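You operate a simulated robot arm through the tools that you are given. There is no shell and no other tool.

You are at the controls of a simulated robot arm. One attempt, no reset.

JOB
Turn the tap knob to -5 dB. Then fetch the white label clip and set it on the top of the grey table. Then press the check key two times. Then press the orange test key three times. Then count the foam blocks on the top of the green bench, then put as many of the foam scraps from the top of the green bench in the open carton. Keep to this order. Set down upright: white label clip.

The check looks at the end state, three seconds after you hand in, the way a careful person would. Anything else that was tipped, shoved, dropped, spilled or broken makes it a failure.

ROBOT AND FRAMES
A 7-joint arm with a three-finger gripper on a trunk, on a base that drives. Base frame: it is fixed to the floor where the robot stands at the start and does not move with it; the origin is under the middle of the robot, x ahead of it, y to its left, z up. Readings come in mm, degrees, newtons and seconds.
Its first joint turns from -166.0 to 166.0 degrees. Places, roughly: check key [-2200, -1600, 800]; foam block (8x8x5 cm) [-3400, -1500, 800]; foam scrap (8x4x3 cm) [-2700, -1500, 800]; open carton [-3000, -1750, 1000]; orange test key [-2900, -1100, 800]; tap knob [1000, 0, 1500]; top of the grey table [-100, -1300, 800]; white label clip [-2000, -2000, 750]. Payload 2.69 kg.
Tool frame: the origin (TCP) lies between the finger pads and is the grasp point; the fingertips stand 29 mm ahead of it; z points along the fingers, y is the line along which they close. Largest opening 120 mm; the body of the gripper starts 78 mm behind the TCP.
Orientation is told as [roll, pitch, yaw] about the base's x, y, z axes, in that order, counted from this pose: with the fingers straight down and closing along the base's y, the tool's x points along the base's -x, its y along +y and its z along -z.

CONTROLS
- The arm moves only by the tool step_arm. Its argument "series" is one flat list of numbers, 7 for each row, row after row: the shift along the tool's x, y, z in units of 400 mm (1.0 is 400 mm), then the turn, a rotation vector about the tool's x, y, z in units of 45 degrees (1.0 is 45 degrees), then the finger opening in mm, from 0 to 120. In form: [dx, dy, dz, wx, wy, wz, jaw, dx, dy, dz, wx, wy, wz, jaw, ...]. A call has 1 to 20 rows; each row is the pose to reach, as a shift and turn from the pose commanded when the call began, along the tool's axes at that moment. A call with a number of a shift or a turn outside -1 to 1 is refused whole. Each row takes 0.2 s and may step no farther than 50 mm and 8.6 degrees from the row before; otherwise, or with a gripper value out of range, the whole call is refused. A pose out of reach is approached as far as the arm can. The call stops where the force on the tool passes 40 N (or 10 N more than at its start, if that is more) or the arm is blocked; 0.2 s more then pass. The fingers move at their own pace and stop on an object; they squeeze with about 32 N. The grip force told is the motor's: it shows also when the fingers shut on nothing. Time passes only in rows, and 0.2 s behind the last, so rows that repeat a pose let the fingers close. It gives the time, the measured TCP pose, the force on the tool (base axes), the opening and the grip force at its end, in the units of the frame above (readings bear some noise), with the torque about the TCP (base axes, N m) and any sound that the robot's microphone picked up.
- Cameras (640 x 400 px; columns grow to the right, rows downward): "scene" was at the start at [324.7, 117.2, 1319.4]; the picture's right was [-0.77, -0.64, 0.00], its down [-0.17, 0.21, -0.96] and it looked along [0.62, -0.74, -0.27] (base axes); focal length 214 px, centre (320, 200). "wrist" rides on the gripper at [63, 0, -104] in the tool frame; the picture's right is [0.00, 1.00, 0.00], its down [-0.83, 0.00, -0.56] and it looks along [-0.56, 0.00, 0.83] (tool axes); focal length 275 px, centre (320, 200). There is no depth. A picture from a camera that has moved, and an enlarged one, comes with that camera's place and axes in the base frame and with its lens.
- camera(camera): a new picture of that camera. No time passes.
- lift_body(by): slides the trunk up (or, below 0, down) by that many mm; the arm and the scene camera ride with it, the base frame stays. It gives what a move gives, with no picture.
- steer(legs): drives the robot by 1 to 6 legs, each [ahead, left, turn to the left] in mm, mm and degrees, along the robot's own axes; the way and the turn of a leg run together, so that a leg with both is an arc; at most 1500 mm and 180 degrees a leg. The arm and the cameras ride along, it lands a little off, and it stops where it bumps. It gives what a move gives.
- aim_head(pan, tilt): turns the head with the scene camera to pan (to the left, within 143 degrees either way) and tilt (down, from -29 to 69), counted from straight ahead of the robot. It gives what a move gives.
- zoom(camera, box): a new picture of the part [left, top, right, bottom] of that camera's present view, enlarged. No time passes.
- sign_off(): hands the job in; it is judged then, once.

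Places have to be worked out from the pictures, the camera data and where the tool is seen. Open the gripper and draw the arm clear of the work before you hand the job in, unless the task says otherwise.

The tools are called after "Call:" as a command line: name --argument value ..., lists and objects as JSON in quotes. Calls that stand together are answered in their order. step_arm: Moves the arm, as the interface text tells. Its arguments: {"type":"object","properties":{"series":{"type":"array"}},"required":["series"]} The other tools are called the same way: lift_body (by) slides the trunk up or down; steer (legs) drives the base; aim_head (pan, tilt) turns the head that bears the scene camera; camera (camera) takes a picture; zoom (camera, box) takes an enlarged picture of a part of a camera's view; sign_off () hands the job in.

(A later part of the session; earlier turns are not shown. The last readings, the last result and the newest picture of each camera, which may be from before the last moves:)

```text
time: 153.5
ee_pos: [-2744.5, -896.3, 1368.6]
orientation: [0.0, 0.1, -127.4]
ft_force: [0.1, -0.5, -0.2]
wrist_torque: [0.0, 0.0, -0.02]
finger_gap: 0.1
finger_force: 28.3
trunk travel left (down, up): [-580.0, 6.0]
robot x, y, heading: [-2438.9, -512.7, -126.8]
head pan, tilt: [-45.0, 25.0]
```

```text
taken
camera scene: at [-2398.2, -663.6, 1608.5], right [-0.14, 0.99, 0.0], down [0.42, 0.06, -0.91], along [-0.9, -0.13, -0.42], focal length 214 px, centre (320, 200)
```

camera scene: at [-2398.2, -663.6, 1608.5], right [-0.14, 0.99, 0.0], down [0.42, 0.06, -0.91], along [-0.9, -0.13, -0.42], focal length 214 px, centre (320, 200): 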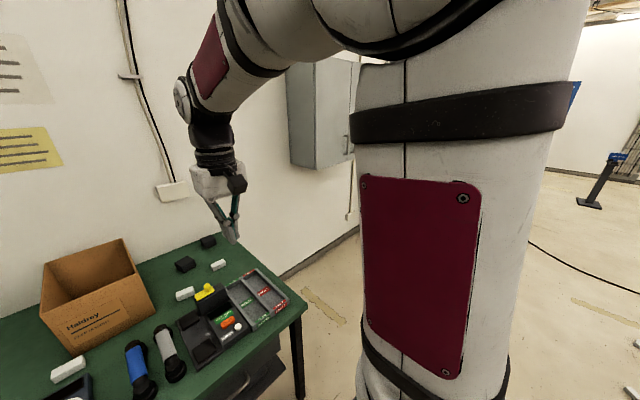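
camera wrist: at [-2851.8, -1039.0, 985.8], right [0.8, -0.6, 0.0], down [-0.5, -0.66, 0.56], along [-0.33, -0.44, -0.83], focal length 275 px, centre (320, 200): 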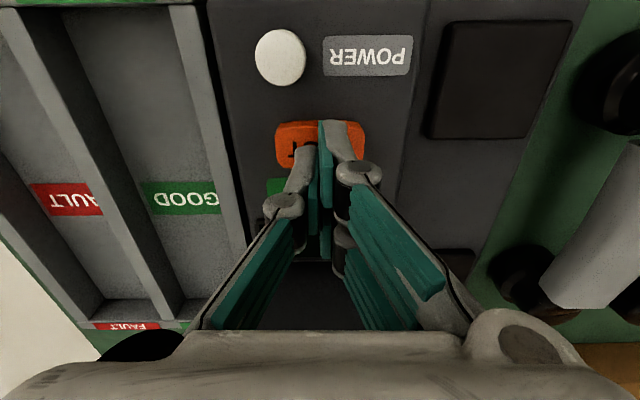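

The base outline isn't clear from here. I'll lower the trunk to the working height and look straight down at the deck and bench edge to judge how much closer I can get.

Call:
lift_body --by -305

Call:
aim_head --pan 0 --tilt 69

Call:
camera --camera "scene"

Call:
camera --camera "wrist"

```text
time: 156.5
ee_pos: [-2744.8, -896.3, 1063.4]
orientation: [-0.1, 0.0, -127.2]
ft_force: [0.5, 0.0, -1.0]
wrist_torque: [-0.03, -0.01, 0.01]
finger_gap: 0.0
finger_force: 28.8
trunk travel left (down, up): [-275.0, 311.0]
robot x, y, heading: [-2439.1, -512.1, -126.9]
head pan, tilt: [-45.0, 25.0]
```

```text
time: 157.6
ee_pos: [-2745.1, -897.6, 1063.4]
orientation: [0.0, 0.0, -127.3]
ft_force: [0.0, 0.3, 0.4]
wrist_torque: [0.01, -0.03, -0.03]
finger_gap: 0.0
finger_force: 28.1
trunk travel left (down, up): [-275.0, 311.0]
robot x, y, heading: [-2440.4, -509.2, -126.8]
head pan, tilt: [0.0, 68.8]
```

```text
taken
camera scene: at [-2480.6, -881.7, 1244.6], right [-0.8, 0.6, 0.0], down [0.56, 0.74, -0.36], along [-0.22, -0.29, -0.93], focal length 214 px, centre (320, 200)
```

scene: 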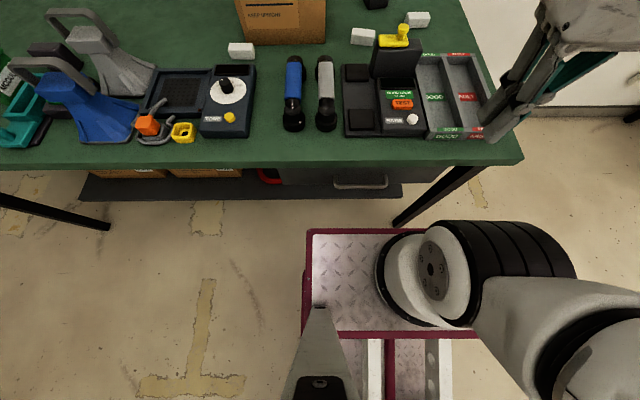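

```text
taken
camera wrist: at [-2706.5, -847.7, 1167.1], right [0.8, -0.6, 0.0], down [-0.5, -0.66, 0.56], along [-0.33, -0.44, -0.83], focal length 275 px, centre (320, 200)
```

wrist: 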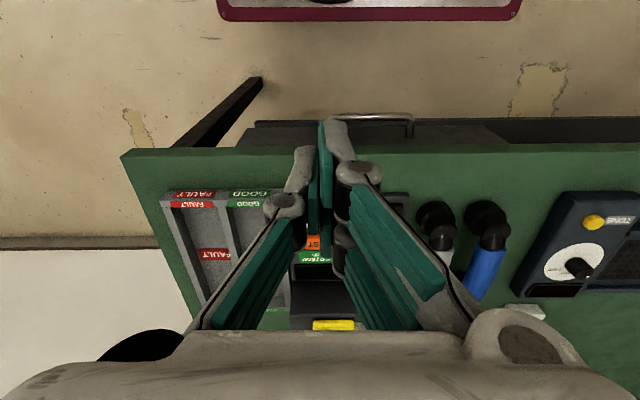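

The deck (z≈770) reaches about 435 mm ahead of my axis, so I can stand as close as e≈-2000 at the bench. To be sure of the block count I'll retract the arm a bit and drive around to the bench's right end for a look into the gap behind the carton.

Call:
step_arm --series '[0.07, 0, 0, 0, 0, 0, 0, 0.15, 0, 0, 0, 0, 0, 0, 0.225, 0, 0, 0, 0, 0, 0]'

Call:
steer --legs '[[0, -690, 0], [700, 0, 0]]'

Call:
aim_head --pan 70 --tilt 20

Call:
camera --camera "scene"

```text
time: 158.4
ee_pos: [-2688.9, -825.6, 1062.3]
orientation: [0.0, -0.1, -127.2]
ft_force: [-1.0, -0.4, -1.0]
wrist_torque: [0.03, -0.02, 0.0]
finger_gap: 0.0
finger_force: 28.6
trunk travel left (down, up): [-275.0, 311.0]
robot x, y, heading: [-2440.2, -508.6, -127.0]
head pan, tilt: [0.0, 68.8]
```

```text
time: 165.7
ee_pos: [-3667.1, -974.2, 1063.5]
orientation: [0.0, 0.0, -127.2]
ft_force: [0.6, 0.2, -0.5]
wrist_torque: [-0.01, 0.0, 0.01]
finger_gap: 0.0
finger_force: 28.9
trunk travel left (down, up): [-275.0, 311.0]
robot x, y, heading: [-3420.6, -657.4, -126.5]
head pan, tilt: [0.0, 68.8]
```

```text
time: 167.1
ee_pos: [-3667.6, -974.3, 1061.8]
orientation: [0.0, 0.0, -127.2]
ft_force: [0.4, 0.2, -0.2]
wrist_torque: [0.0, 0.0, 0.03]
finger_gap: 0.2
finger_force: 28.1
trunk travel left (down, up): [-275.0, 311.0]
robot x, y, heading: [-3416.4, -661.1, -127.0]
head pan, tilt: [70.0, 20.0]
```

```text
taken
camera scene: at [-3373.2, -1062.8, 1312.1], right [-0.84, -0.55, 0.0], down [-0.19, 0.29, -0.94], along [0.51, -0.79, -0.34], focal length 214 px, centre (320, 200)
```

scene: 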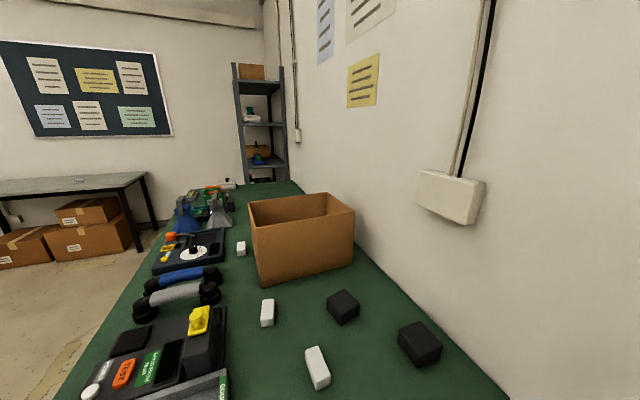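

From the bench's right end I can see along the carton's back. I'll zoom in on the gap behind it.

Call:
zoom --camera "scene" --box '[240, 170, 460, 330]'

Call:
zoom --camera "scene" --box '[280, 170, 400, 260]'

```text
2.50 times, centred on (350, 250) of scene
camera zoom: at [-3373.2, -1062.8, 1312.1], right [-0.84, -0.55, 0.0], down [-0.19, 0.29, -0.94], along [0.51, -0.79, -0.34], focal length 536 px, centre (245, 75)
```

zoom: 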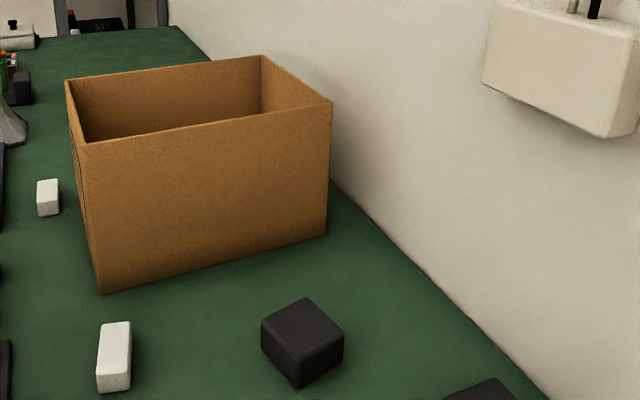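

```text
4.44 times, centred on (340, 215) of scene
camera zoom: at [-3373.2, -1062.8, 1312.1], right [-0.84, -0.55, 0.0], down [-0.19, 0.29, -0.94], along [0.51, -0.79, -0.34], focal length 953 px, centre (231, 133)
```

zoom: 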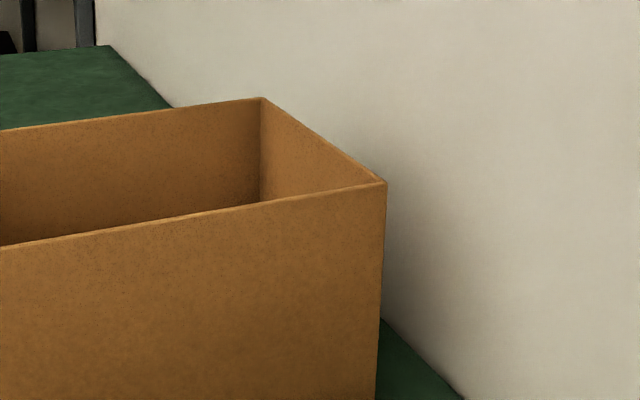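

The visible part of the gap is empty, it's only about 78 mm wide, and no other block shows anywhere, so the count is 2 blocks and I need exactly 2 of the 3 white scraps in the carton. I'll back out and drive to the front of the carton.

Call:
steer --legs '[[-640, 0, 0], [0, 930, 0]]'

Call:
aim_head --pan 0 --tilt 40

Call:
camera --camera "scene"

```text
time: 175.2
ee_pos: [-2526.6, -1020.9, 1062.1]
orientation: [-0.1, 0.0, -127.0]
ft_force: [1.4, -0.2, -0.3]
wrist_torque: [-0.01, -0.01, -0.03]
finger_gap: 0.1
finger_force: 29.1
trunk travel left (down, up): [-275.0, 311.0]
robot x, y, heading: [-2279.7, -705.9, -126.7]
head pan, tilt: [70.0, 20.0]
```

```text
time: 176.6
ee_pos: [-2526.7, -1021.8, 1062.8]
orientation: [0.0, 0.1, -127.0]
ft_force: [0.0, 0.4, -0.9]
wrist_torque: [0.01, -0.03, -0.05]
finger_gap: 0.1
finger_force: 28.6
trunk travel left (down, up): [-275.0, 311.0]
robot x, y, heading: [-2278.8, -703.1, -126.5]
head pan, tilt: [0.0, 40.0]
```

```text
taken
camera scene: at [-2334.4, -1099.1, 1280.7], right [-0.8, 0.6, 0.0], down [0.38, 0.52, -0.77], along [-0.46, -0.62, -0.64], focal length 214 px, centre (320, 200)
```

scene: 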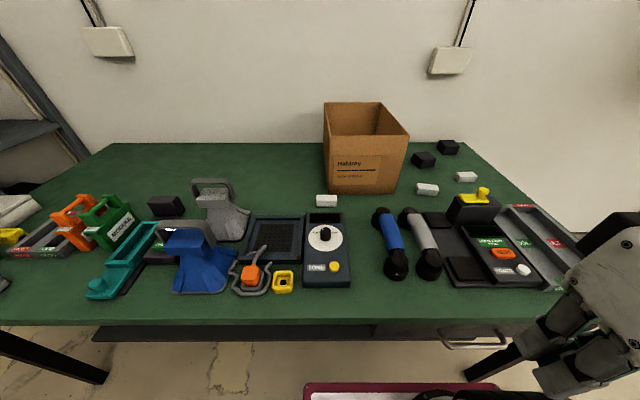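

I'm centred on the carton (e≈-1931, f≈1401). I'll move 60 mm closer and zoom in on the scraps.

Call:
steer --legs '[[60, 0, 0]]'

Call:
camera --camera "scene"

Call:
zoom --camera "scene" --box '[300, 90, 510, 220]'

Call:
aim_head --pan -20 --tilt 40

Call:
camera --camera "scene"

```text
time: 177.6
ee_pos: [-2562.8, -1069.8, 1062.7]
orientation: [0.0, 0.0, -127.0]
ft_force: [0.0, 0.4, 0.4]
wrist_torque: [0.0, 0.01, -0.03]
finger_gap: 0.2
finger_force: 28.9
trunk travel left (down, up): [-275.0, 311.0]
robot x, y, heading: [-2315.2, -752.0, -126.4]
head pan, tilt: [0.0, 40.0]
```

```text
taken
camera scene: at [-2370.9, -1147.8, 1280.7], right [-0.8, 0.6, 0.0], down [0.38, 0.52, -0.77], along [-0.46, -0.61, -0.64], focal length 214 px, centre (320, 200)
```

scene: 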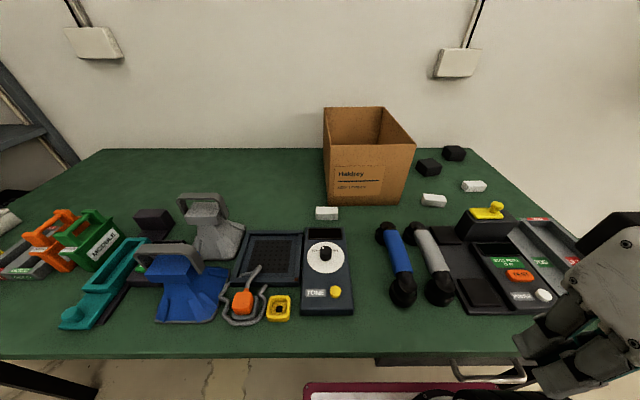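

```text
3.05 times, centred on (405, 155) of scene
camera zoom: at [-2370.9, -1147.8, 1280.7], right [-0.8, 0.6, 0.0], down [0.38, 0.52, -0.77], along [-0.46, -0.61, -0.64], focal length 654 px, centre (61, 337)
```

zoom: 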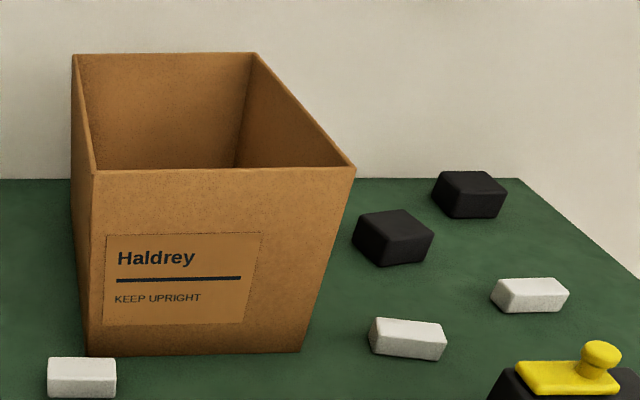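

```text
time: 178.4
ee_pos: [-2563.6, -1069.7, 1063.1]
orientation: [0.0, 0.0, -126.9]
ft_force: [-0.2, -0.6, -0.4]
wrist_torque: [-0.01, 0.03, 0.03]
finger_gap: 0.2
finger_force: 28.7
trunk travel left (down, up): [-275.0, 311.0]
robot x, y, heading: [-2313.0, -755.5, -126.5]
head pan, tilt: [-20.0, 40.0]
```

```text
taken
camera scene: at [-2391.1, -1126.4, 1280.7], right [-0.55, 0.83, 0.0], down [0.54, 0.35, -0.77], along [-0.64, -0.42, -0.64], focal length 214 px, centre (320, 200)
```

scene: 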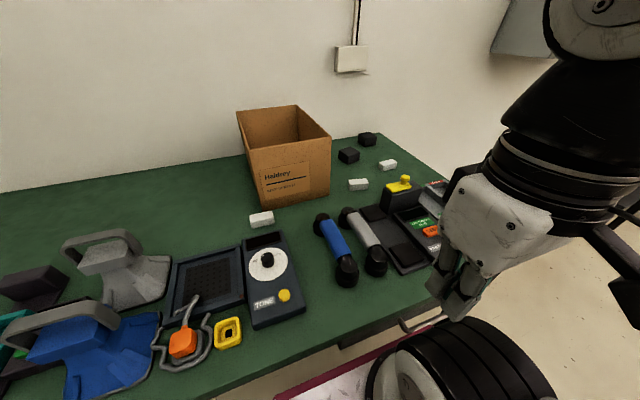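

The S2 scrap (right of the carton) is centred at about (-3009, -1363), turned ~12°, and S1 is left of the carton front. I'll start with S2: travel above it at z≈1063 while rotating the jaws to close across its 40 mm width.

Call:
step_arm --series '[-0.0785, -0.028, 0, 0, 0, -0.108, 75, -0.157, -0.056, 0, 0, 0, -0.2165, 75, -0.2355, -0.084, 0, 0, 0, -0.325, 75, -0.314, -0.112, 0, 0, 0, -0.433, 75, -0.3925, -0.14, 0, 0, 0, -0.541, 75, -0.471, -0.168, 0, 0, 0, -0.6495, 75, -0.5495, -0.196, 0, 0, 0, -0.758, 75, -0.628, -0.224, 0, 0, 0, -0.866, 75]'

Call:
step_arm --series '[-0.0435, -0.071, 0, 0, 0, -0.108, 75, -0.087, -0.142, 0, 0, 0, -0.2165, 75, -0.1305, -0.213, 0, 0, 0, -0.325, 75, -0.174, -0.2845, 0, 0, 0, -0.433, 75, -0.2175, -0.3556, 0, 0, 0, -0.541, 75, -0.261, -0.4268, 0, 0, 0, -0.6495, 75, -0.3045, -0.498, 0, 0, 0, -0.758, 75, -0.348, -0.569, 0, 0, 0, -0.866, 75, -0.348, -0.569, 0, 0, 0, -0.866, 75]'

Call:
camera --camera "wrist"

Call:
camera --camera "scene"

```text
time: 180.2
ee_pos: [-2786.1, -1217.4, 1062.7]
orientation: [0.1, -0.1, -87.8]
ft_force: [0.7, 1.0, 1.1]
wrist_torque: [-0.04, 0.02, -0.03]
finger_gap: 75.1
finger_force: 0.0
trunk travel left (down, up): [-275.0, 311.0]
robot x, y, heading: [-2311.8, -753.0, -126.6]
head pan, tilt: [-20.0, 40.0]
```

```text
time: 182.2
ee_pos: [-3007.6, -1363.6, 1064.4]
orientation: [0.1, 0.0, -49.0]
ft_force: [0.0, 0.4, 0.9]
wrist_torque: [-0.01, 0.02, -0.04]
finger_gap: 75.1
finger_force: 0.0
trunk travel left (down, up): [-275.0, 311.0]
robot x, y, heading: [-2313.5, -754.1, -126.6]
head pan, tilt: [-20.0, 40.0]
```

```text
taken
camera wrist: at [-3050.3, -1317.4, 1167.0], right [0.75, 0.66, 0.0], down [0.55, -0.62, 0.56], along [0.37, -0.42, -0.83], focal length 275 px, centre (320, 200)
```

wrist: 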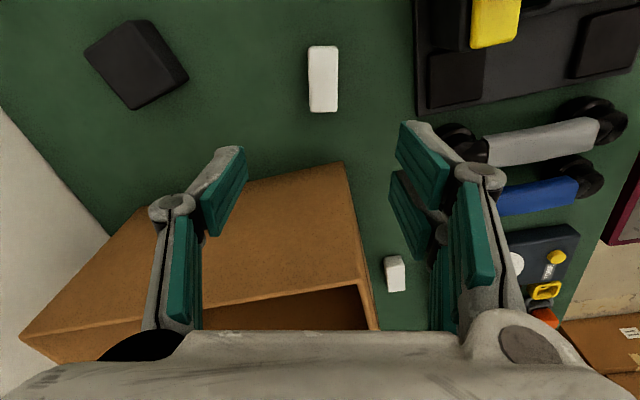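

```text
taken
camera scene: at [-2391.2, -1126.3, 1280.7], right [-0.55, 0.84, 0.0], down [0.54, 0.35, -0.77], along [-0.64, -0.42, -0.64], focal length 214 px, centre (320, 200)
```

scene: 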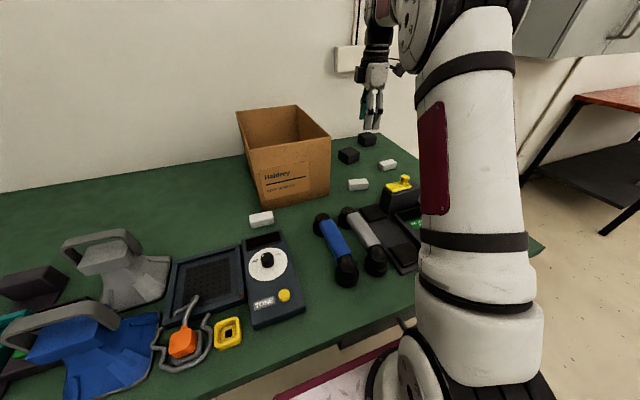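

The scrap lies almost centred between the jaws. I'll zoom in to refine.

Call:
zoom --camera "wrist" --box '[270, 30, 380, 130]'

```text
4.00 times, centred on (325, 80) of wrist
camera zoom: at [-3050.3, -1317.4, 1167.0], right [0.75, 0.66, 0.0], down [0.55, -0.62, 0.56], along [0.37, -0.42, -0.83], focal length 1101 px, centre (300, 680)
```

zoom: 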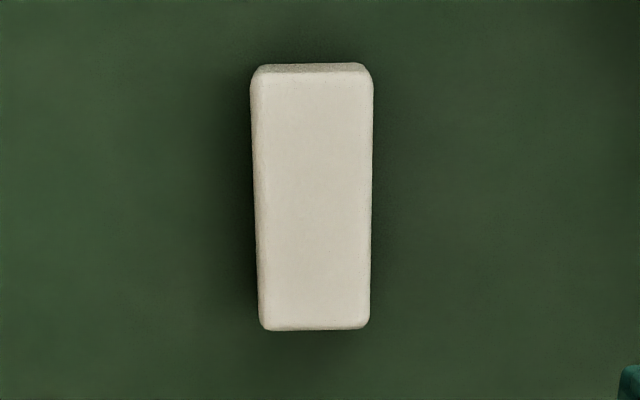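

The scrap is within 4 mm of centre. I'll correct and descend to z≈880.

Call:
step_arm --series '[-0.002, 0.01, 0.1, 0, 0, -0.029, 75, -0.002, 0.01, 0.2, 0, 0, -0.029, 75, -0.002, 0.01, 0.3, 0, 0, -0.029, 75, -0.002, 0.01, 0.4, 0, 0, -0.029, 70, -0.002, 0.01, 0.455, 0, 0, -0.029, 66, -0.002, 0.01, 0.455, 0, 0, -0.029, 66]'

Call:
camera --camera "wrist"

Call:
zoom --camera "scene" --box '[300, 100, 430, 220]'

```text
time: 183.6
ee_pos: [-3004.6, -1361.1, 880.6]
orientation: [0.0, 0.0, -47.6]
ft_force: [0.6, -0.2, -0.2]
wrist_torque: [0.0, -0.01, -0.01]
finger_gap: 66.1
finger_force: 0.1
trunk travel left (down, up): [-275.0, 311.0]
robot x, y, heading: [-2317.6, -753.2, -126.6]
head pan, tilt: [-20.0, 40.0]
```

```text
taken
camera wrist: at [-3047.2, -1316.3, 984.9], right [0.74, 0.68, 0.0], down [0.56, -0.61, 0.56], along [0.38, -0.41, -0.83], focal length 275 px, centre (320, 200)
```

wrist: 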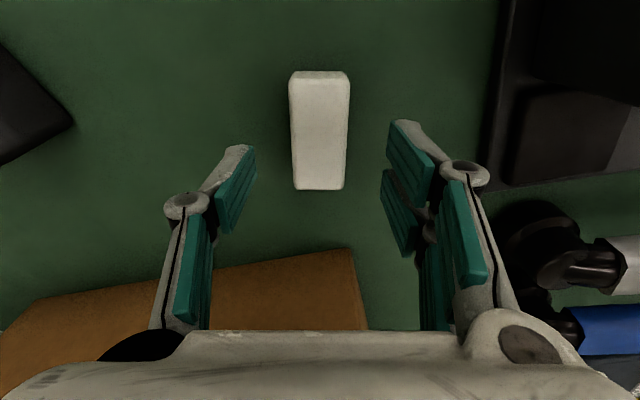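

```text
3.33 times, centred on (365, 160) of scene
camera zoom: at [-2391.2, -1126.3, 1280.7], right [-0.55, 0.84, 0.0], down [0.54, 0.35, -0.77], along [-0.64, -0.42, -0.64], focal length 715 px, centre (170, 333)
```

zoom: 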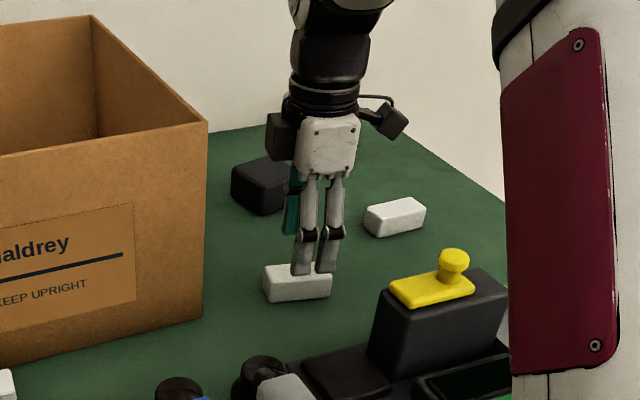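

Centred. Descending to z≈837 and closing with full squeeze.

Call:
step_arm --series '[0.008, 0, 0.05, 0, 0, 0, 66, 0.008, 0, 0.095, 0, 0, 0, 66, 0.008, 0, 0.109, 0, 0, 0, 66, 0.008, 0, 0.109, 0, 0, 0, 56, 0.008, 0, 0.109, 0, 0, 0, 46, 0.008, 0, 0.109, 0, 0, 0, 36, 0.008, 0, 0.109, 0, 0, 0, 20, 0.008, 0, 0.109, 0, 0, 0, 0, 0.008, 0, 0.109, 0, 0, 0, 0, 0.008, 0, 0.109, 0, 0, 0, 0]'

Call:
camera --camera "wrist"

```text
time: 185.8
ee_pos: [-3007.7, -1358.7, 836.1]
orientation: [0.0, 0.0, -47.7]
ft_force: [-0.7, -0.3, -0.6]
wrist_torque: [0.01, 0.0, -0.01]
finger_gap: 32.3
finger_force: 32.4
trunk travel left (down, up): [-275.0, 311.0]
robot x, y, heading: [-2315.6, -751.6, -126.4]
head pan, tilt: [-20.0, 40.0]
```

```text
taken
camera wrist: at [-3049.8, -1313.6, 941.2], right [0.74, 0.68, 0.0], down [0.56, -0.61, 0.56], along [0.38, -0.41, -0.83], focal length 275 px, centre (320, 200)
```

wrist: 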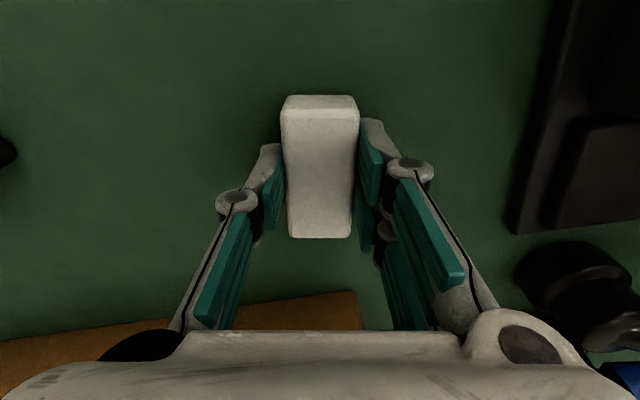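

The scrap is held at 32 mm. I'll lift it gently to about z=1095, above the carton rim.

Call:
step_arm --series '[0, 0, -0.01, 0, 0, 0, 0, 0, 0, -0.025, 0, 0, 0, 0, 0, 0, -0.045, 0, 0, 0, 0, 0, 0, -0.07, 0, 0, 0, 0, 0, 0, -0.11, 0, 0, 0, 0, 0, 0, -0.16, 0, 0, 0, 0, 0, 0, -0.21, 0, 0, 0, 0, 0, 0, -0.26, 0, 0, 0, 0, 0, 0, -0.31, 0, 0, 0, 0, 0, 0, -0.36, 0, 0, 0, 0, 0, 0, -0.41, 0, 0, 0, 0, 0, 0, -0.46, 0, 0, 0, 0, 0, 0, -0.51, 0, 0, 0, 0, 0, 0, -0.56, 0, 0, 0, 0, 0, 0, -0.6, 0, 0, 0, 0, 0, 0, -0.63, 0, 0, 0, 0, 0, 0, -0.648, 0, 0, 0, 0]'

Call:
camera --camera "wrist"

Call:
camera --camera "scene"

```text
time: 189.4
ee_pos: [-3007.8, -1359.8, 1097.4]
orientation: [-0.1, 0.0, -47.7]
ft_force: [0.2, -0.7, 0.1]
wrist_torque: [-0.01, 0.0, 0.02]
finger_gap: 32.6
finger_force: 32.2
trunk travel left (down, up): [-275.0, 311.0]
robot x, y, heading: [-2315.6, -751.3, -126.7]
head pan, tilt: [-20.0, 40.0]
```

```text
taken
camera wrist: at [-3049.9, -1313.7, 1200.5], right [0.74, 0.68, 0.0], down [0.56, -0.61, 0.56], along [0.38, -0.41, -0.83], focal length 275 px, centre (320, 200)
```

wrist: 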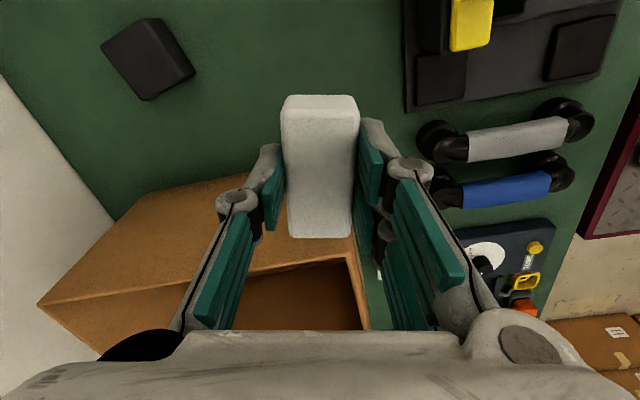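

```text
taken
camera scene: at [-2391.2, -1126.3, 1280.7], right [-0.55, 0.84, 0.0], down [0.54, 0.35, -0.77], along [-0.64, -0.42, -0.64], focal length 214 px, centre (320, 200)
```

scene: 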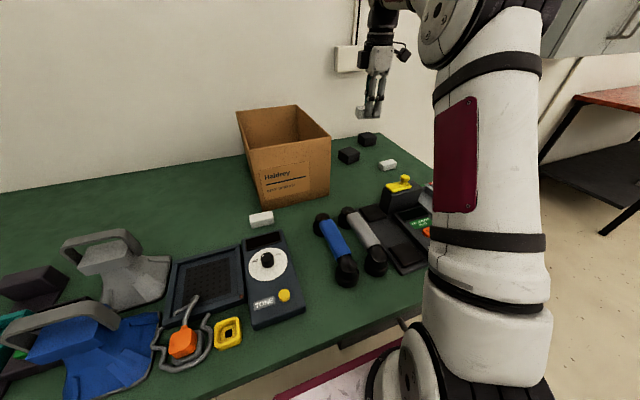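

The scrap is secure. I'll carry it over the rim to above the carton interior, at about (-2865, -1545).

Call:
step_arm --series '[-0.03, -0.002, 0, 0, 0, 0, 0, -0.08, -0.007, 0, 0, 0, 0, 0, -0.15, -0.012, 0, 0, 0, 0, 0, -0.22, -0.018, 0, 0, 0, 0, 0, -0.29, -0.024, 0, 0, 0, 0, 0, -0.36, -0.03, 0, 0, 0, 0, 0, -0.43, -0.036, 0, 0, 0, 0, 0, -0.5, -0.042, 0, 0, 0, 0, 0, -0.55, -0.046, 0, 0, 0, 0, 0, -0.5835, -0.0485, 0, 0, 0, 0, 0, -0.5835, -0.0485, 0, 0, 0, 0, 0]'

Call:
camera --camera "wrist"

Call:
camera --camera "scene"

```text
time: 191.8
ee_pos: [-2864.0, -1545.8, 1096.1]
orientation: [0.0, -0.1, -47.7]
ft_force: [0.4, 0.9, -0.9]
wrist_torque: [-0.02, 0.01, 0.01]
finger_gap: 32.6
finger_force: 32.3
trunk travel left (down, up): [-275.0, 311.0]
robot x, y, heading: [-2312.4, -753.4, -126.8]
head pan, tilt: [-20.0, 40.0]
```

```text
taken
camera wrist: at [-2906.8, -1499.3, 1200.8], right [0.74, 0.68, 0.0], down [0.56, -0.61, 0.56], along [0.38, -0.41, -0.83], focal length 275 px, centre (320, 200)
```

wrist: 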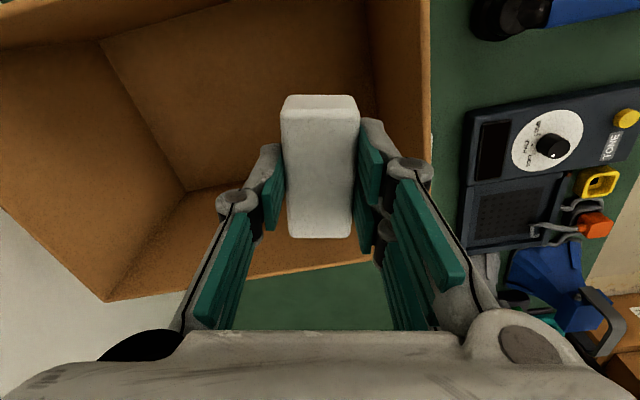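

```text
taken
camera scene: at [-2391.1, -1126.4, 1280.7], right [-0.55, 0.84, 0.0], down [0.54, 0.35, -0.77], along [-0.64, -0.42, -0.64], focal length 214 px, centre (320, 200)
```

scene: 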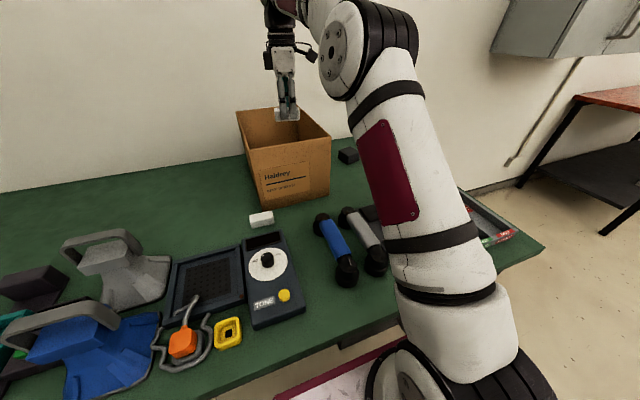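

The scrap is inside the rim outline with about 66 mm to the front wall. I'll shift 20 mm left and 12 mm deeper, then lower to z≈960 (gripper body and camera stay above the rim).

Call:
step_arm --series '[-0.02, -0.01, 0.02, 0, 0, 0, 0, -0.04, -0.02, 0.06, 0, 0, 0, 0, -0.05, -0.03, 0.11, 0, 0, 0, 0, -0.05, -0.03, 0.17, 0, 0, 0, 0, -0.05, -0.03, 0.23, 0, 0, 0, 0, -0.05, -0.03, 0.28, 0, 0, 0, 0, -0.05, -0.03, 0.32, 0, 0, 0, 0, -0.05, -0.03, 0.34, 0, 0, 0, 0, -0.05, -0.03, 0.34, 0, 0, 0, 0]'

Call:
camera --camera "wrist"

Call:
zoom --camera "scene" --box '[220, 60, 360, 220]'

```text
time: 193.8
ee_pos: [-2858.7, -1567.3, 959.9]
orientation: [0.0, 0.0, -47.7]
ft_force: [0.7, 1.2, -0.5]
wrist_torque: [0.01, -0.03, 0.0]
finger_gap: 32.1
finger_force: 31.7
trunk travel left (down, up): [-275.0, 311.0]
robot x, y, heading: [-2315.6, -749.7, -126.4]
head pan, tilt: [-20.0, 40.0]
```

```text
taken
camera wrist: at [-2903.0, -1522.0, 1064.0], right [0.74, 0.68, 0.0], down [0.56, -0.61, 0.56], along [0.38, -0.41, -0.83], focal length 275 px, centre (320, 200)
```

wrist: 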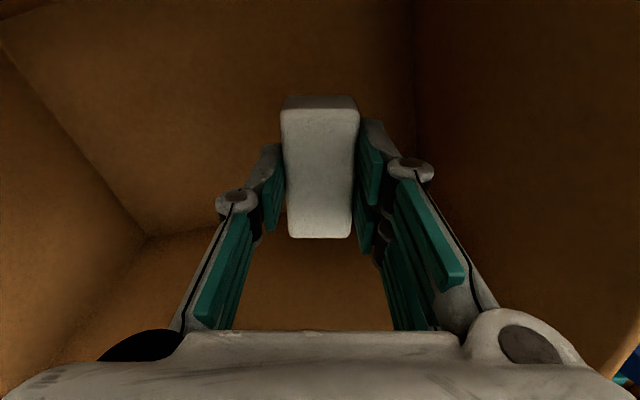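

```text
2.50 times, centred on (290, 140) of scene
camera zoom: at [-2391.2, -1126.3, 1280.7], right [-0.55, 0.84, 0.0], down [0.54, 0.35, -0.77], along [-0.64, -0.42, -0.64], focal length 536 px, centre (395, 350)
```

zoom: 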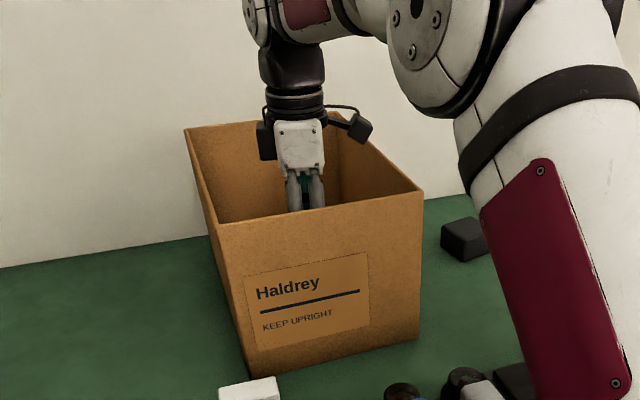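

The scrap hangs inside the carton with no contact force. I'll open the jaws to 50 mm to let it drop, then rise straight out.

Call:
step_arm --series '[0, 0, 0, 0, 0, 0, 40, 0, 0, 0, 0, 0, 0, 50, 0, 0, 0, 0, 0, 0, 50, 0, 0, 0, 0, 0, 0, 50, 0, 0, -0.05, 0, 0, 0, 50, 0, 0, -0.12, 0, 0, 0, 50, 0, 0, -0.2, 0, 0, 0, 50, 0, 0, -0.28, 0, 0, 0, 50, 0, 0, -0.35, 0, 0, 0, 50]'

Call:
camera --camera "wrist"

```text
time: 195.8
ee_pos: [-2861.4, -1567.8, 1101.7]
orientation: [0.0, 0.0, -47.7]
ft_force: [1.2, 0.1, 0.8]
wrist_torque: [0.0, 0.03, 0.0]
finger_gap: 50.4
finger_force: 0.0
trunk travel left (down, up): [-275.0, 311.0]
robot x, y, heading: [-2317.6, -753.0, -126.4]
head pan, tilt: [-20.0, 40.0]
```

```text
taken
camera wrist: at [-2903.3, -1522.3, 1205.3], right [0.74, 0.68, 0.0], down [0.56, -0.61, 0.56], along [0.38, -0.41, -0.83], focal length 275 px, centre (320, 200)
```

wrist: 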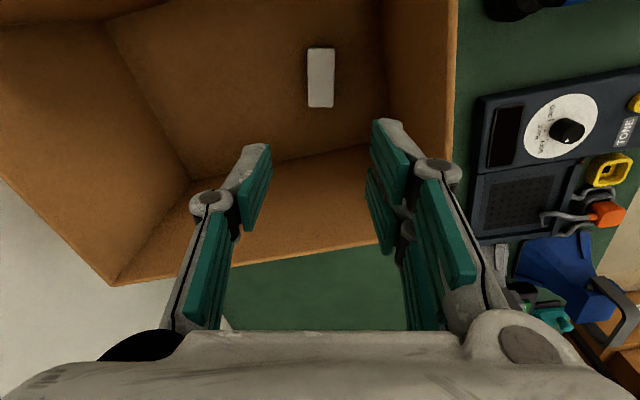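

Scrap one lies flat in the carton. Next is S1, left of the carton's front corner: I'll move above it at the same height and align the jaws.

Call:
step_arm --series '[-0.034, 0.05, 0, 0, 0, -0.03, 60, -0.068, 0.1, 0, 0, 0, -0.06, 66, -0.103, 0.152, 0, 0, 0, -0.09, 66, -0.137, 0.202, 0, 0, 0, -0.12, 66, -0.171, 0.253, 0, 0, 0, -0.15, 66, -0.205, 0.303, 0, 0, 0, -0.18, 66, -0.239, 0.354, 0, 0, 0, -0.21, 66, -0.2735, 0.4045, 0, 0, 0, -0.24, 66, -0.2735, 0.4045, 0, 0, 0, -0.24, 66]'

Call:
camera --camera "wrist"

Call:
zoom --camera "wrist" --box '[250, 30, 410, 150]'

Call:
aim_head --pan 0 --tilt 45

Call:
camera --camera "scene"

```text
time: 197.8
ee_pos: [-2666.3, -1539.2, 1099.9]
orientation: [0.0, 0.0, -36.9]
ft_force: [0.0, 0.0, 0.8]
wrist_torque: [-0.01, -0.01, 0.02]
finger_gap: 65.8
finger_force: 0.1
trunk travel left (down, up): [-275.0, 311.0]
robot x, y, heading: [-2310.7, -751.8, -126.7]
head pan, tilt: [-20.0, 40.0]
```

```text
taken
camera wrist: at [-2717.2, -1503.0, 1204.7], right [0.6, 0.8, 0.0], down [0.67, -0.5, 0.56], along [0.45, -0.33, -0.83], focal length 275 px, centre (320, 200)
```

wrist: 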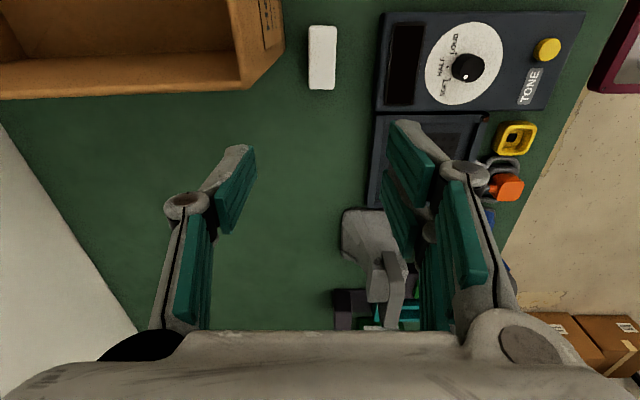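

```text
3.33 times, centred on (330, 90) of wrist
camera zoom: at [-2717.2, -1503.0, 1204.7], right [0.6, 0.8, 0.0], down [0.67, -0.5, 0.56], along [0.45, -0.33, -0.83], focal length 918 px, centre (287, 567)
```

zoom: 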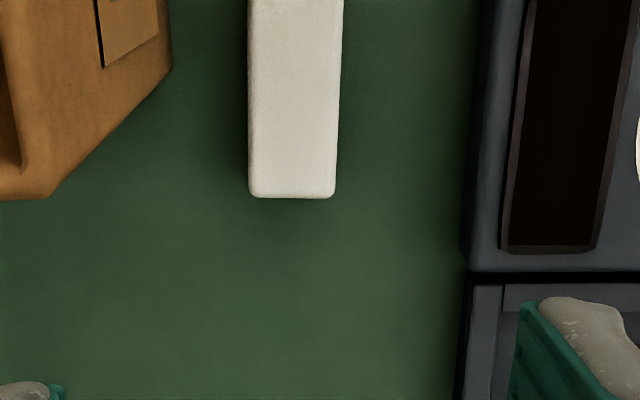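

```text
time: 198.7
ee_pos: [-2666.6, -1539.6, 1100.5]
orientation: [0.0, 0.0, -36.9]
ft_force: [0.8, -0.7, 0.4]
wrist_torque: [-0.01, -0.01, -0.02]
finger_gap: 65.7
finger_force: 0.2
trunk travel left (down, up): [-275.0, 311.0]
robot x, y, heading: [-2316.6, -754.2, -126.5]
head pan, tilt: [0.0, 45.0]
```

```text
taken
camera scene: at [-2368.7, -1144.8, 1273.5], right [-0.8, 0.6, 0.0], down [0.42, 0.57, -0.71], along [-0.42, -0.57, -0.71], focal length 214 px, centre (320, 200)
```

scene: 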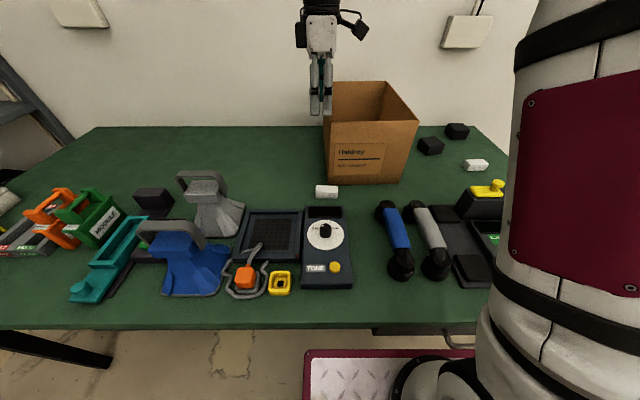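

S1's centreline is 2.6 mm off and its carton-side clearance for the gripper is about 10 mm. I'll correct and descend in two stages, first to z≈900.

Call:
step_arm --series '[0.002, 0.007, 0.08, 0, 0, 0, 66, 0.002, 0.007, 0.18, 0, 0, 0, 66, 0.002, 0.007, 0.28, 0, 0, 0, 66, 0.002, 0.007, 0.38, 0, 0, 0, 66, 0.002, 0.007, 0.46, 0, 0, 0, 64, 0.002, 0.007, 0.5, 0, 0, 0, 62, 0.002, 0.007, 0.5, 0, 0, 0, 62]'

Call:
camera --camera "wrist"

Call:
zoom --camera "scene" --box '[270, 70, 410, 220]'

```text
time: 200.3
ee_pos: [-2665.3, -1536.2, 898.3]
orientation: [0.0, 0.0, -36.9]
ft_force: [-0.1, -0.1, -0.5]
wrist_torque: [0.0, 0.01, 0.02]
finger_gap: 61.8
finger_force: 0.0
trunk travel left (down, up): [-275.0, 311.0]
robot x, y, heading: [-2315.1, -754.0, -126.6]
head pan, tilt: [0.0, 45.0]
```

```text
taken
camera wrist: at [-2716.6, -1500.4, 1003.4], right [0.6, 0.8, 0.0], down [0.67, -0.5, 0.56], along [0.45, -0.33, -0.83], focal length 275 px, centre (320, 200)
```

wrist: 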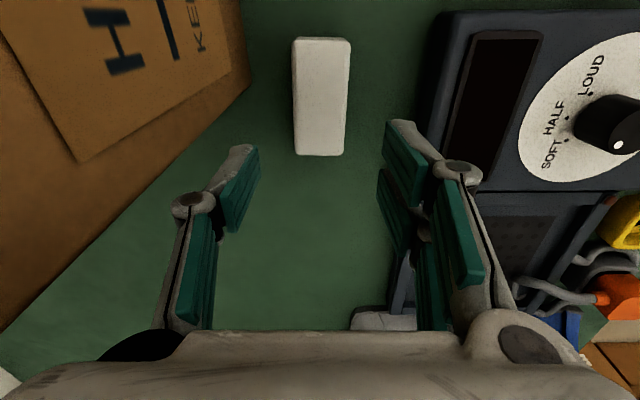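

```text
2.67 times, centred on (340, 145) of scene
camera zoom: at [-2368.6, -1144.8, 1273.5], right [-0.8, 0.6, 0.0], down [0.42, 0.57, -0.71], along [-0.42, -0.57, -0.71], focal length 572 px, centre (267, 347)
```

zoom: 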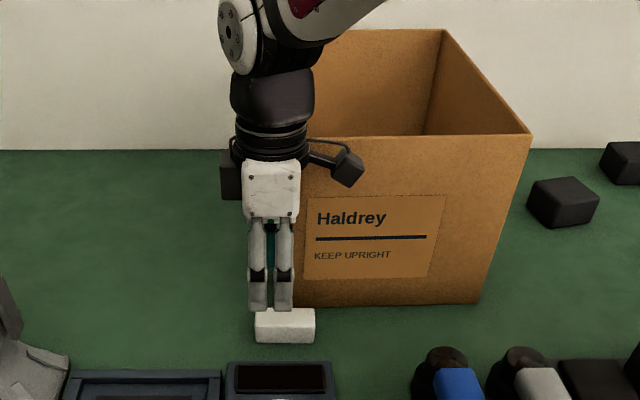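

Alignment looks good and the wrist clears the carton corner. I'll descend to z≈837 and close on the scrap.

Call:
step_arm --series '[0, 0, 0.04, 0, 0, 0, 62, 0, 0, 0.08, 0, 0, 0, 62, 0, 0, 0.12, 0, 0, 0, 62, 0, 0, 0.153, 0, 0, 0, 62, 0, 0, 0.153, 0, 0, 0, 52, 0, 0, 0.153, 0, 0, 0, 42, 0, 0, 0.153, 0, 0, 0, 30, 0, 0, 0.153, 0, 0, 0, 10, 0, 0, 0.153, 0, 0, 0, 0, 0, 0, 0.153, 0, 0, 0, 0, 0, 0, 0.153, 0, 0, 0, 0]'

Call:
camera --camera "wrist"

```text
time: 202.7
ee_pos: [-2665.7, -1537.7, 839.3]
orientation: [0.0, -0.1, -36.9]
ft_force: [-0.1, 0.1, 0.1]
wrist_torque: [-0.03, -0.01, 0.01]
finger_gap: 32.5
finger_force: 32.4
trunk travel left (down, up): [-275.0, 311.0]
robot x, y, heading: [-2315.8, -751.4, -126.6]
head pan, tilt: [0.0, 45.0]
```

```text
taken
camera wrist: at [-2716.5, -1500.5, 942.8], right [0.6, 0.8, 0.0], down [0.67, -0.5, 0.56], along [0.45, -0.33, -0.83], focal length 275 px, centre (320, 200)
```

wrist: 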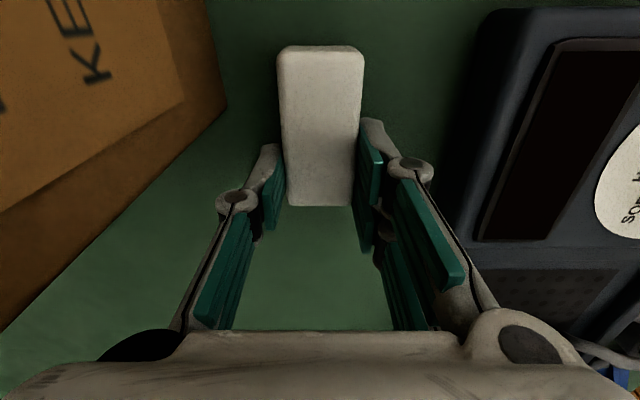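

The second scrap is gripped at 32.5 mm. I'll lift it gently and straight to about z=1100.

Call:
step_arm --series '[0, 0, -0.01, 0, 0, 0, 0, 0, 0, -0.025, 0, 0, 0, 0, 0, 0, -0.045, 0, 0, 0, 0, 0, 0, -0.07, 0, 0, 0, 0, 0, 0, -0.11, 0, 0, 0, 0, 0, 0, -0.16, 0, 0, 0, 0, 0, 0, -0.21, 0, 0, 0, 0, 0, 0, -0.26, 0, 0, 0, 0, 0, 0, -0.31, 0, 0, 0, 0, 0, 0, -0.36, 0, 0, 0, 0, 0, 0, -0.41, 0, 0, 0, 0, 0, 0, -0.46, 0, 0, 0, 0, 0, 0, -0.51, 0, 0, 0, 0, 0, 0, -0.56, 0, 0, 0, 0, 0, 0, -0.6, 0, 0, 0, 0, 0, 0, -0.64, 0, 0, 0, 0, 0, 0, -0.66, 0, 0, 0, 0]'

Call:
camera --camera "wrist"

```text
time: 206.3
ee_pos: [-2665.4, -1538.4, 1103.5]
orientation: [0.0, 0.0, -36.9]
ft_force: [-0.1, -0.2, -0.8]
wrist_torque: [-0.04, 0.02, 0.0]
finger_gap: 32.6
finger_force: 32.1
trunk travel left (down, up): [-275.0, 311.0]
robot x, y, heading: [-2317.9, -751.5, -126.5]
head pan, tilt: [0.0, 45.0]
```

```text
taken
camera wrist: at [-2716.3, -1500.7, 1207.6], right [0.6, 0.8, 0.0], down [0.67, -0.5, 0.56], along [0.45, -0.33, -0.83], focal length 275 px, centre (320, 200)
```

wrist: 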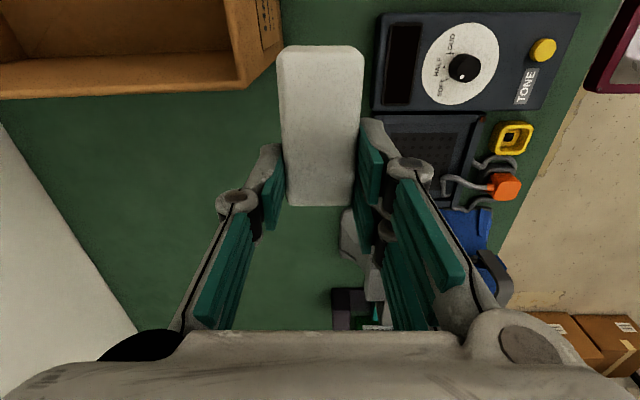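

The scrap is held level. I'll carry it over the rim to the carton interior.

Call:
step_arm --series '[0.015, -0.018, 0, 0, 0, 0, 0, 0.045, -0.053, 0, 0, 0, 0, 0, 0.08, -0.094, 0, 0, 0, 0, 0, 0.12, -0.141, 0, 0, 0, 0, 0, 0.16, -0.188, 0, 0, 0, 0, 0, 0.2, -0.236, 0, 0, 0, 0, 0, 0.24, -0.283, 0, 0, 0, 0, 0, 0.275, -0.324, 0, 0, 0, 0, 0, 0.295, -0.3475, 0, 0, 0, 0, 0, 0.295, -0.3475, 0, 0, 0, 0, 0]'

Call:
camera --camera "wrist"

Call:
camera --camera "scene"

```text
time: 208.5
ee_pos: [-2843.0, -1577.4, 1102.7]
orientation: [0.0, 0.0, -36.9]
ft_force: [0.2, -0.2, 0.2]
wrist_torque: [0.01, 0.02, 0.0]
finger_gap: 32.5
finger_force: 32.1
trunk travel left (down, up): [-275.0, 311.0]
robot x, y, heading: [-2316.4, -752.2, -126.3]
head pan, tilt: [0.0, 45.0]
```

```text
taken
camera wrist: at [-2894.1, -1540.9, 1207.1], right [0.6, 0.8, 0.0], down [0.67, -0.5, 0.56], along [0.45, -0.33, -0.83], focal length 275 px, centre (320, 200)
```

wrist: 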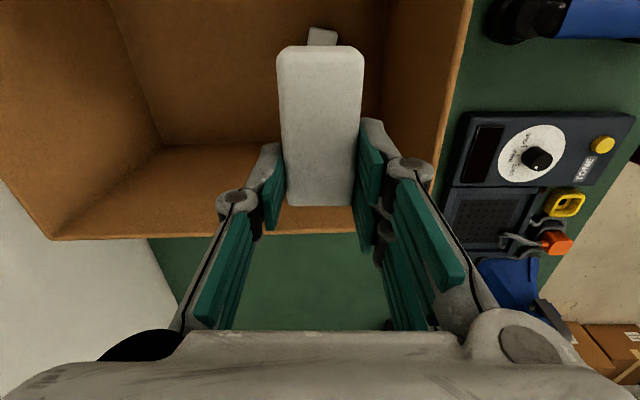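

```text
taken
camera scene: at [-2368.7, -1144.8, 1273.5], right [-0.8, 0.6, 0.0], down [0.42, 0.57, -0.71], along [-0.42, -0.57, -0.71], focal length 214 px, centre (320, 200)
```

scene: 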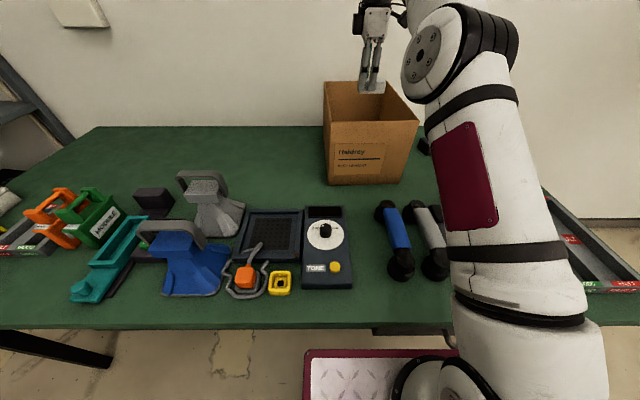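

The scrap is well inside the rim (about 90–100 mm from front and left walls). Lowering to z≈960.

Call:
step_arm --series '[0, 0, 0.02, 0, 0, 0, 0, 0, 0, 0.06, 0, 0, 0, 0, 0, 0, 0.11, 0, 0, 0, 0, 0, 0, 0.17, 0, 0, 0, 0, 0, 0, 0.23, 0, 0, 0, 0, 0, 0, 0.29, 0, 0, 0, 0, 0, 0, 0.335, 0, 0, 0, 0, 0, 0, 0.3575, 0, 0, 0, 0, 0, 0, 0.3575, 0, 0, 0, 0]'

Call:
camera --camera "wrist"

```text
time: 210.5
ee_pos: [-2842.5, -1576.9, 960.5]
orientation: [0.1, 0.0, -36.9]
ft_force: [-0.4, 0.0, 0.2]
wrist_torque: [0.01, -0.04, 0.01]
finger_gap: 32.5
finger_force: 31.9
trunk travel left (down, up): [-275.0, 311.0]
robot x, y, heading: [-2313.3, -753.5, -126.7]
head pan, tilt: [0.0, 45.0]
```

```text
taken
camera wrist: at [-2894.0, -1541.0, 1064.2], right [0.6, 0.8, 0.0], down [0.67, -0.5, 0.56], along [0.45, -0.33, -0.83], focal length 275 px, centre (320, 200)
```

wrist: 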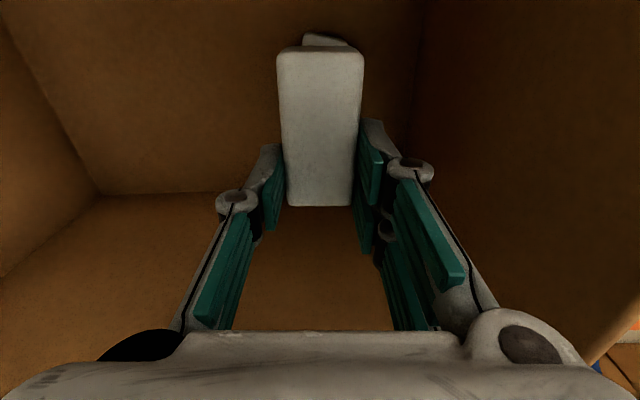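

Inside the carton with no contact. Releasing to 50 mm and rising straight out.

Call:
step_arm --series '[0, 0, 0, 0, 0, 0, 40, 0, 0, 0, 0, 0, 0, 50, 0, 0, 0, 0, 0, 0, 52, 0, 0, 0, 0, 0, 0, 52, 0, 0, -0.05, 0, 0, 0, 52, 0, 0, -0.12, 0, 0, 0, 52, 0, 0, -0.2, 0, 0, 0, 52, 0, 0, -0.28, 0, 0, 0, 52, 0, 0, -0.36, 0, 0, 0, 52]'

Call:
camera --camera "wrist"

```text
time: 212.5
ee_pos: [-2843.9, -1576.6, 1103.6]
orientation: [0.1, 0.1, -36.9]
ft_force: [-0.2, 0.2, -0.8]
wrist_torque: [-0.02, 0.0, 0.02]
finger_gap: 52.3
finger_force: 0.0
trunk travel left (down, up): [-275.0, 311.0]
robot x, y, heading: [-2315.5, -755.0, -126.7]
head pan, tilt: [0.0, 45.0]
```

```text
taken
camera wrist: at [-2894.0, -1541.3, 1208.4], right [0.6, 0.8, 0.0], down [0.67, -0.5, 0.56], along [0.45, -0.33, -0.83], focal length 275 px, centre (320, 200)
```

wrist: 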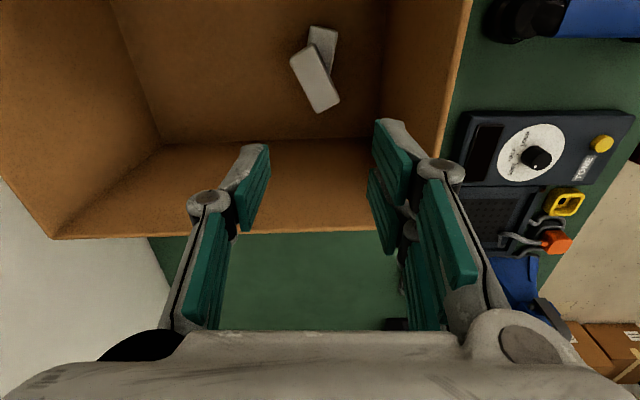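

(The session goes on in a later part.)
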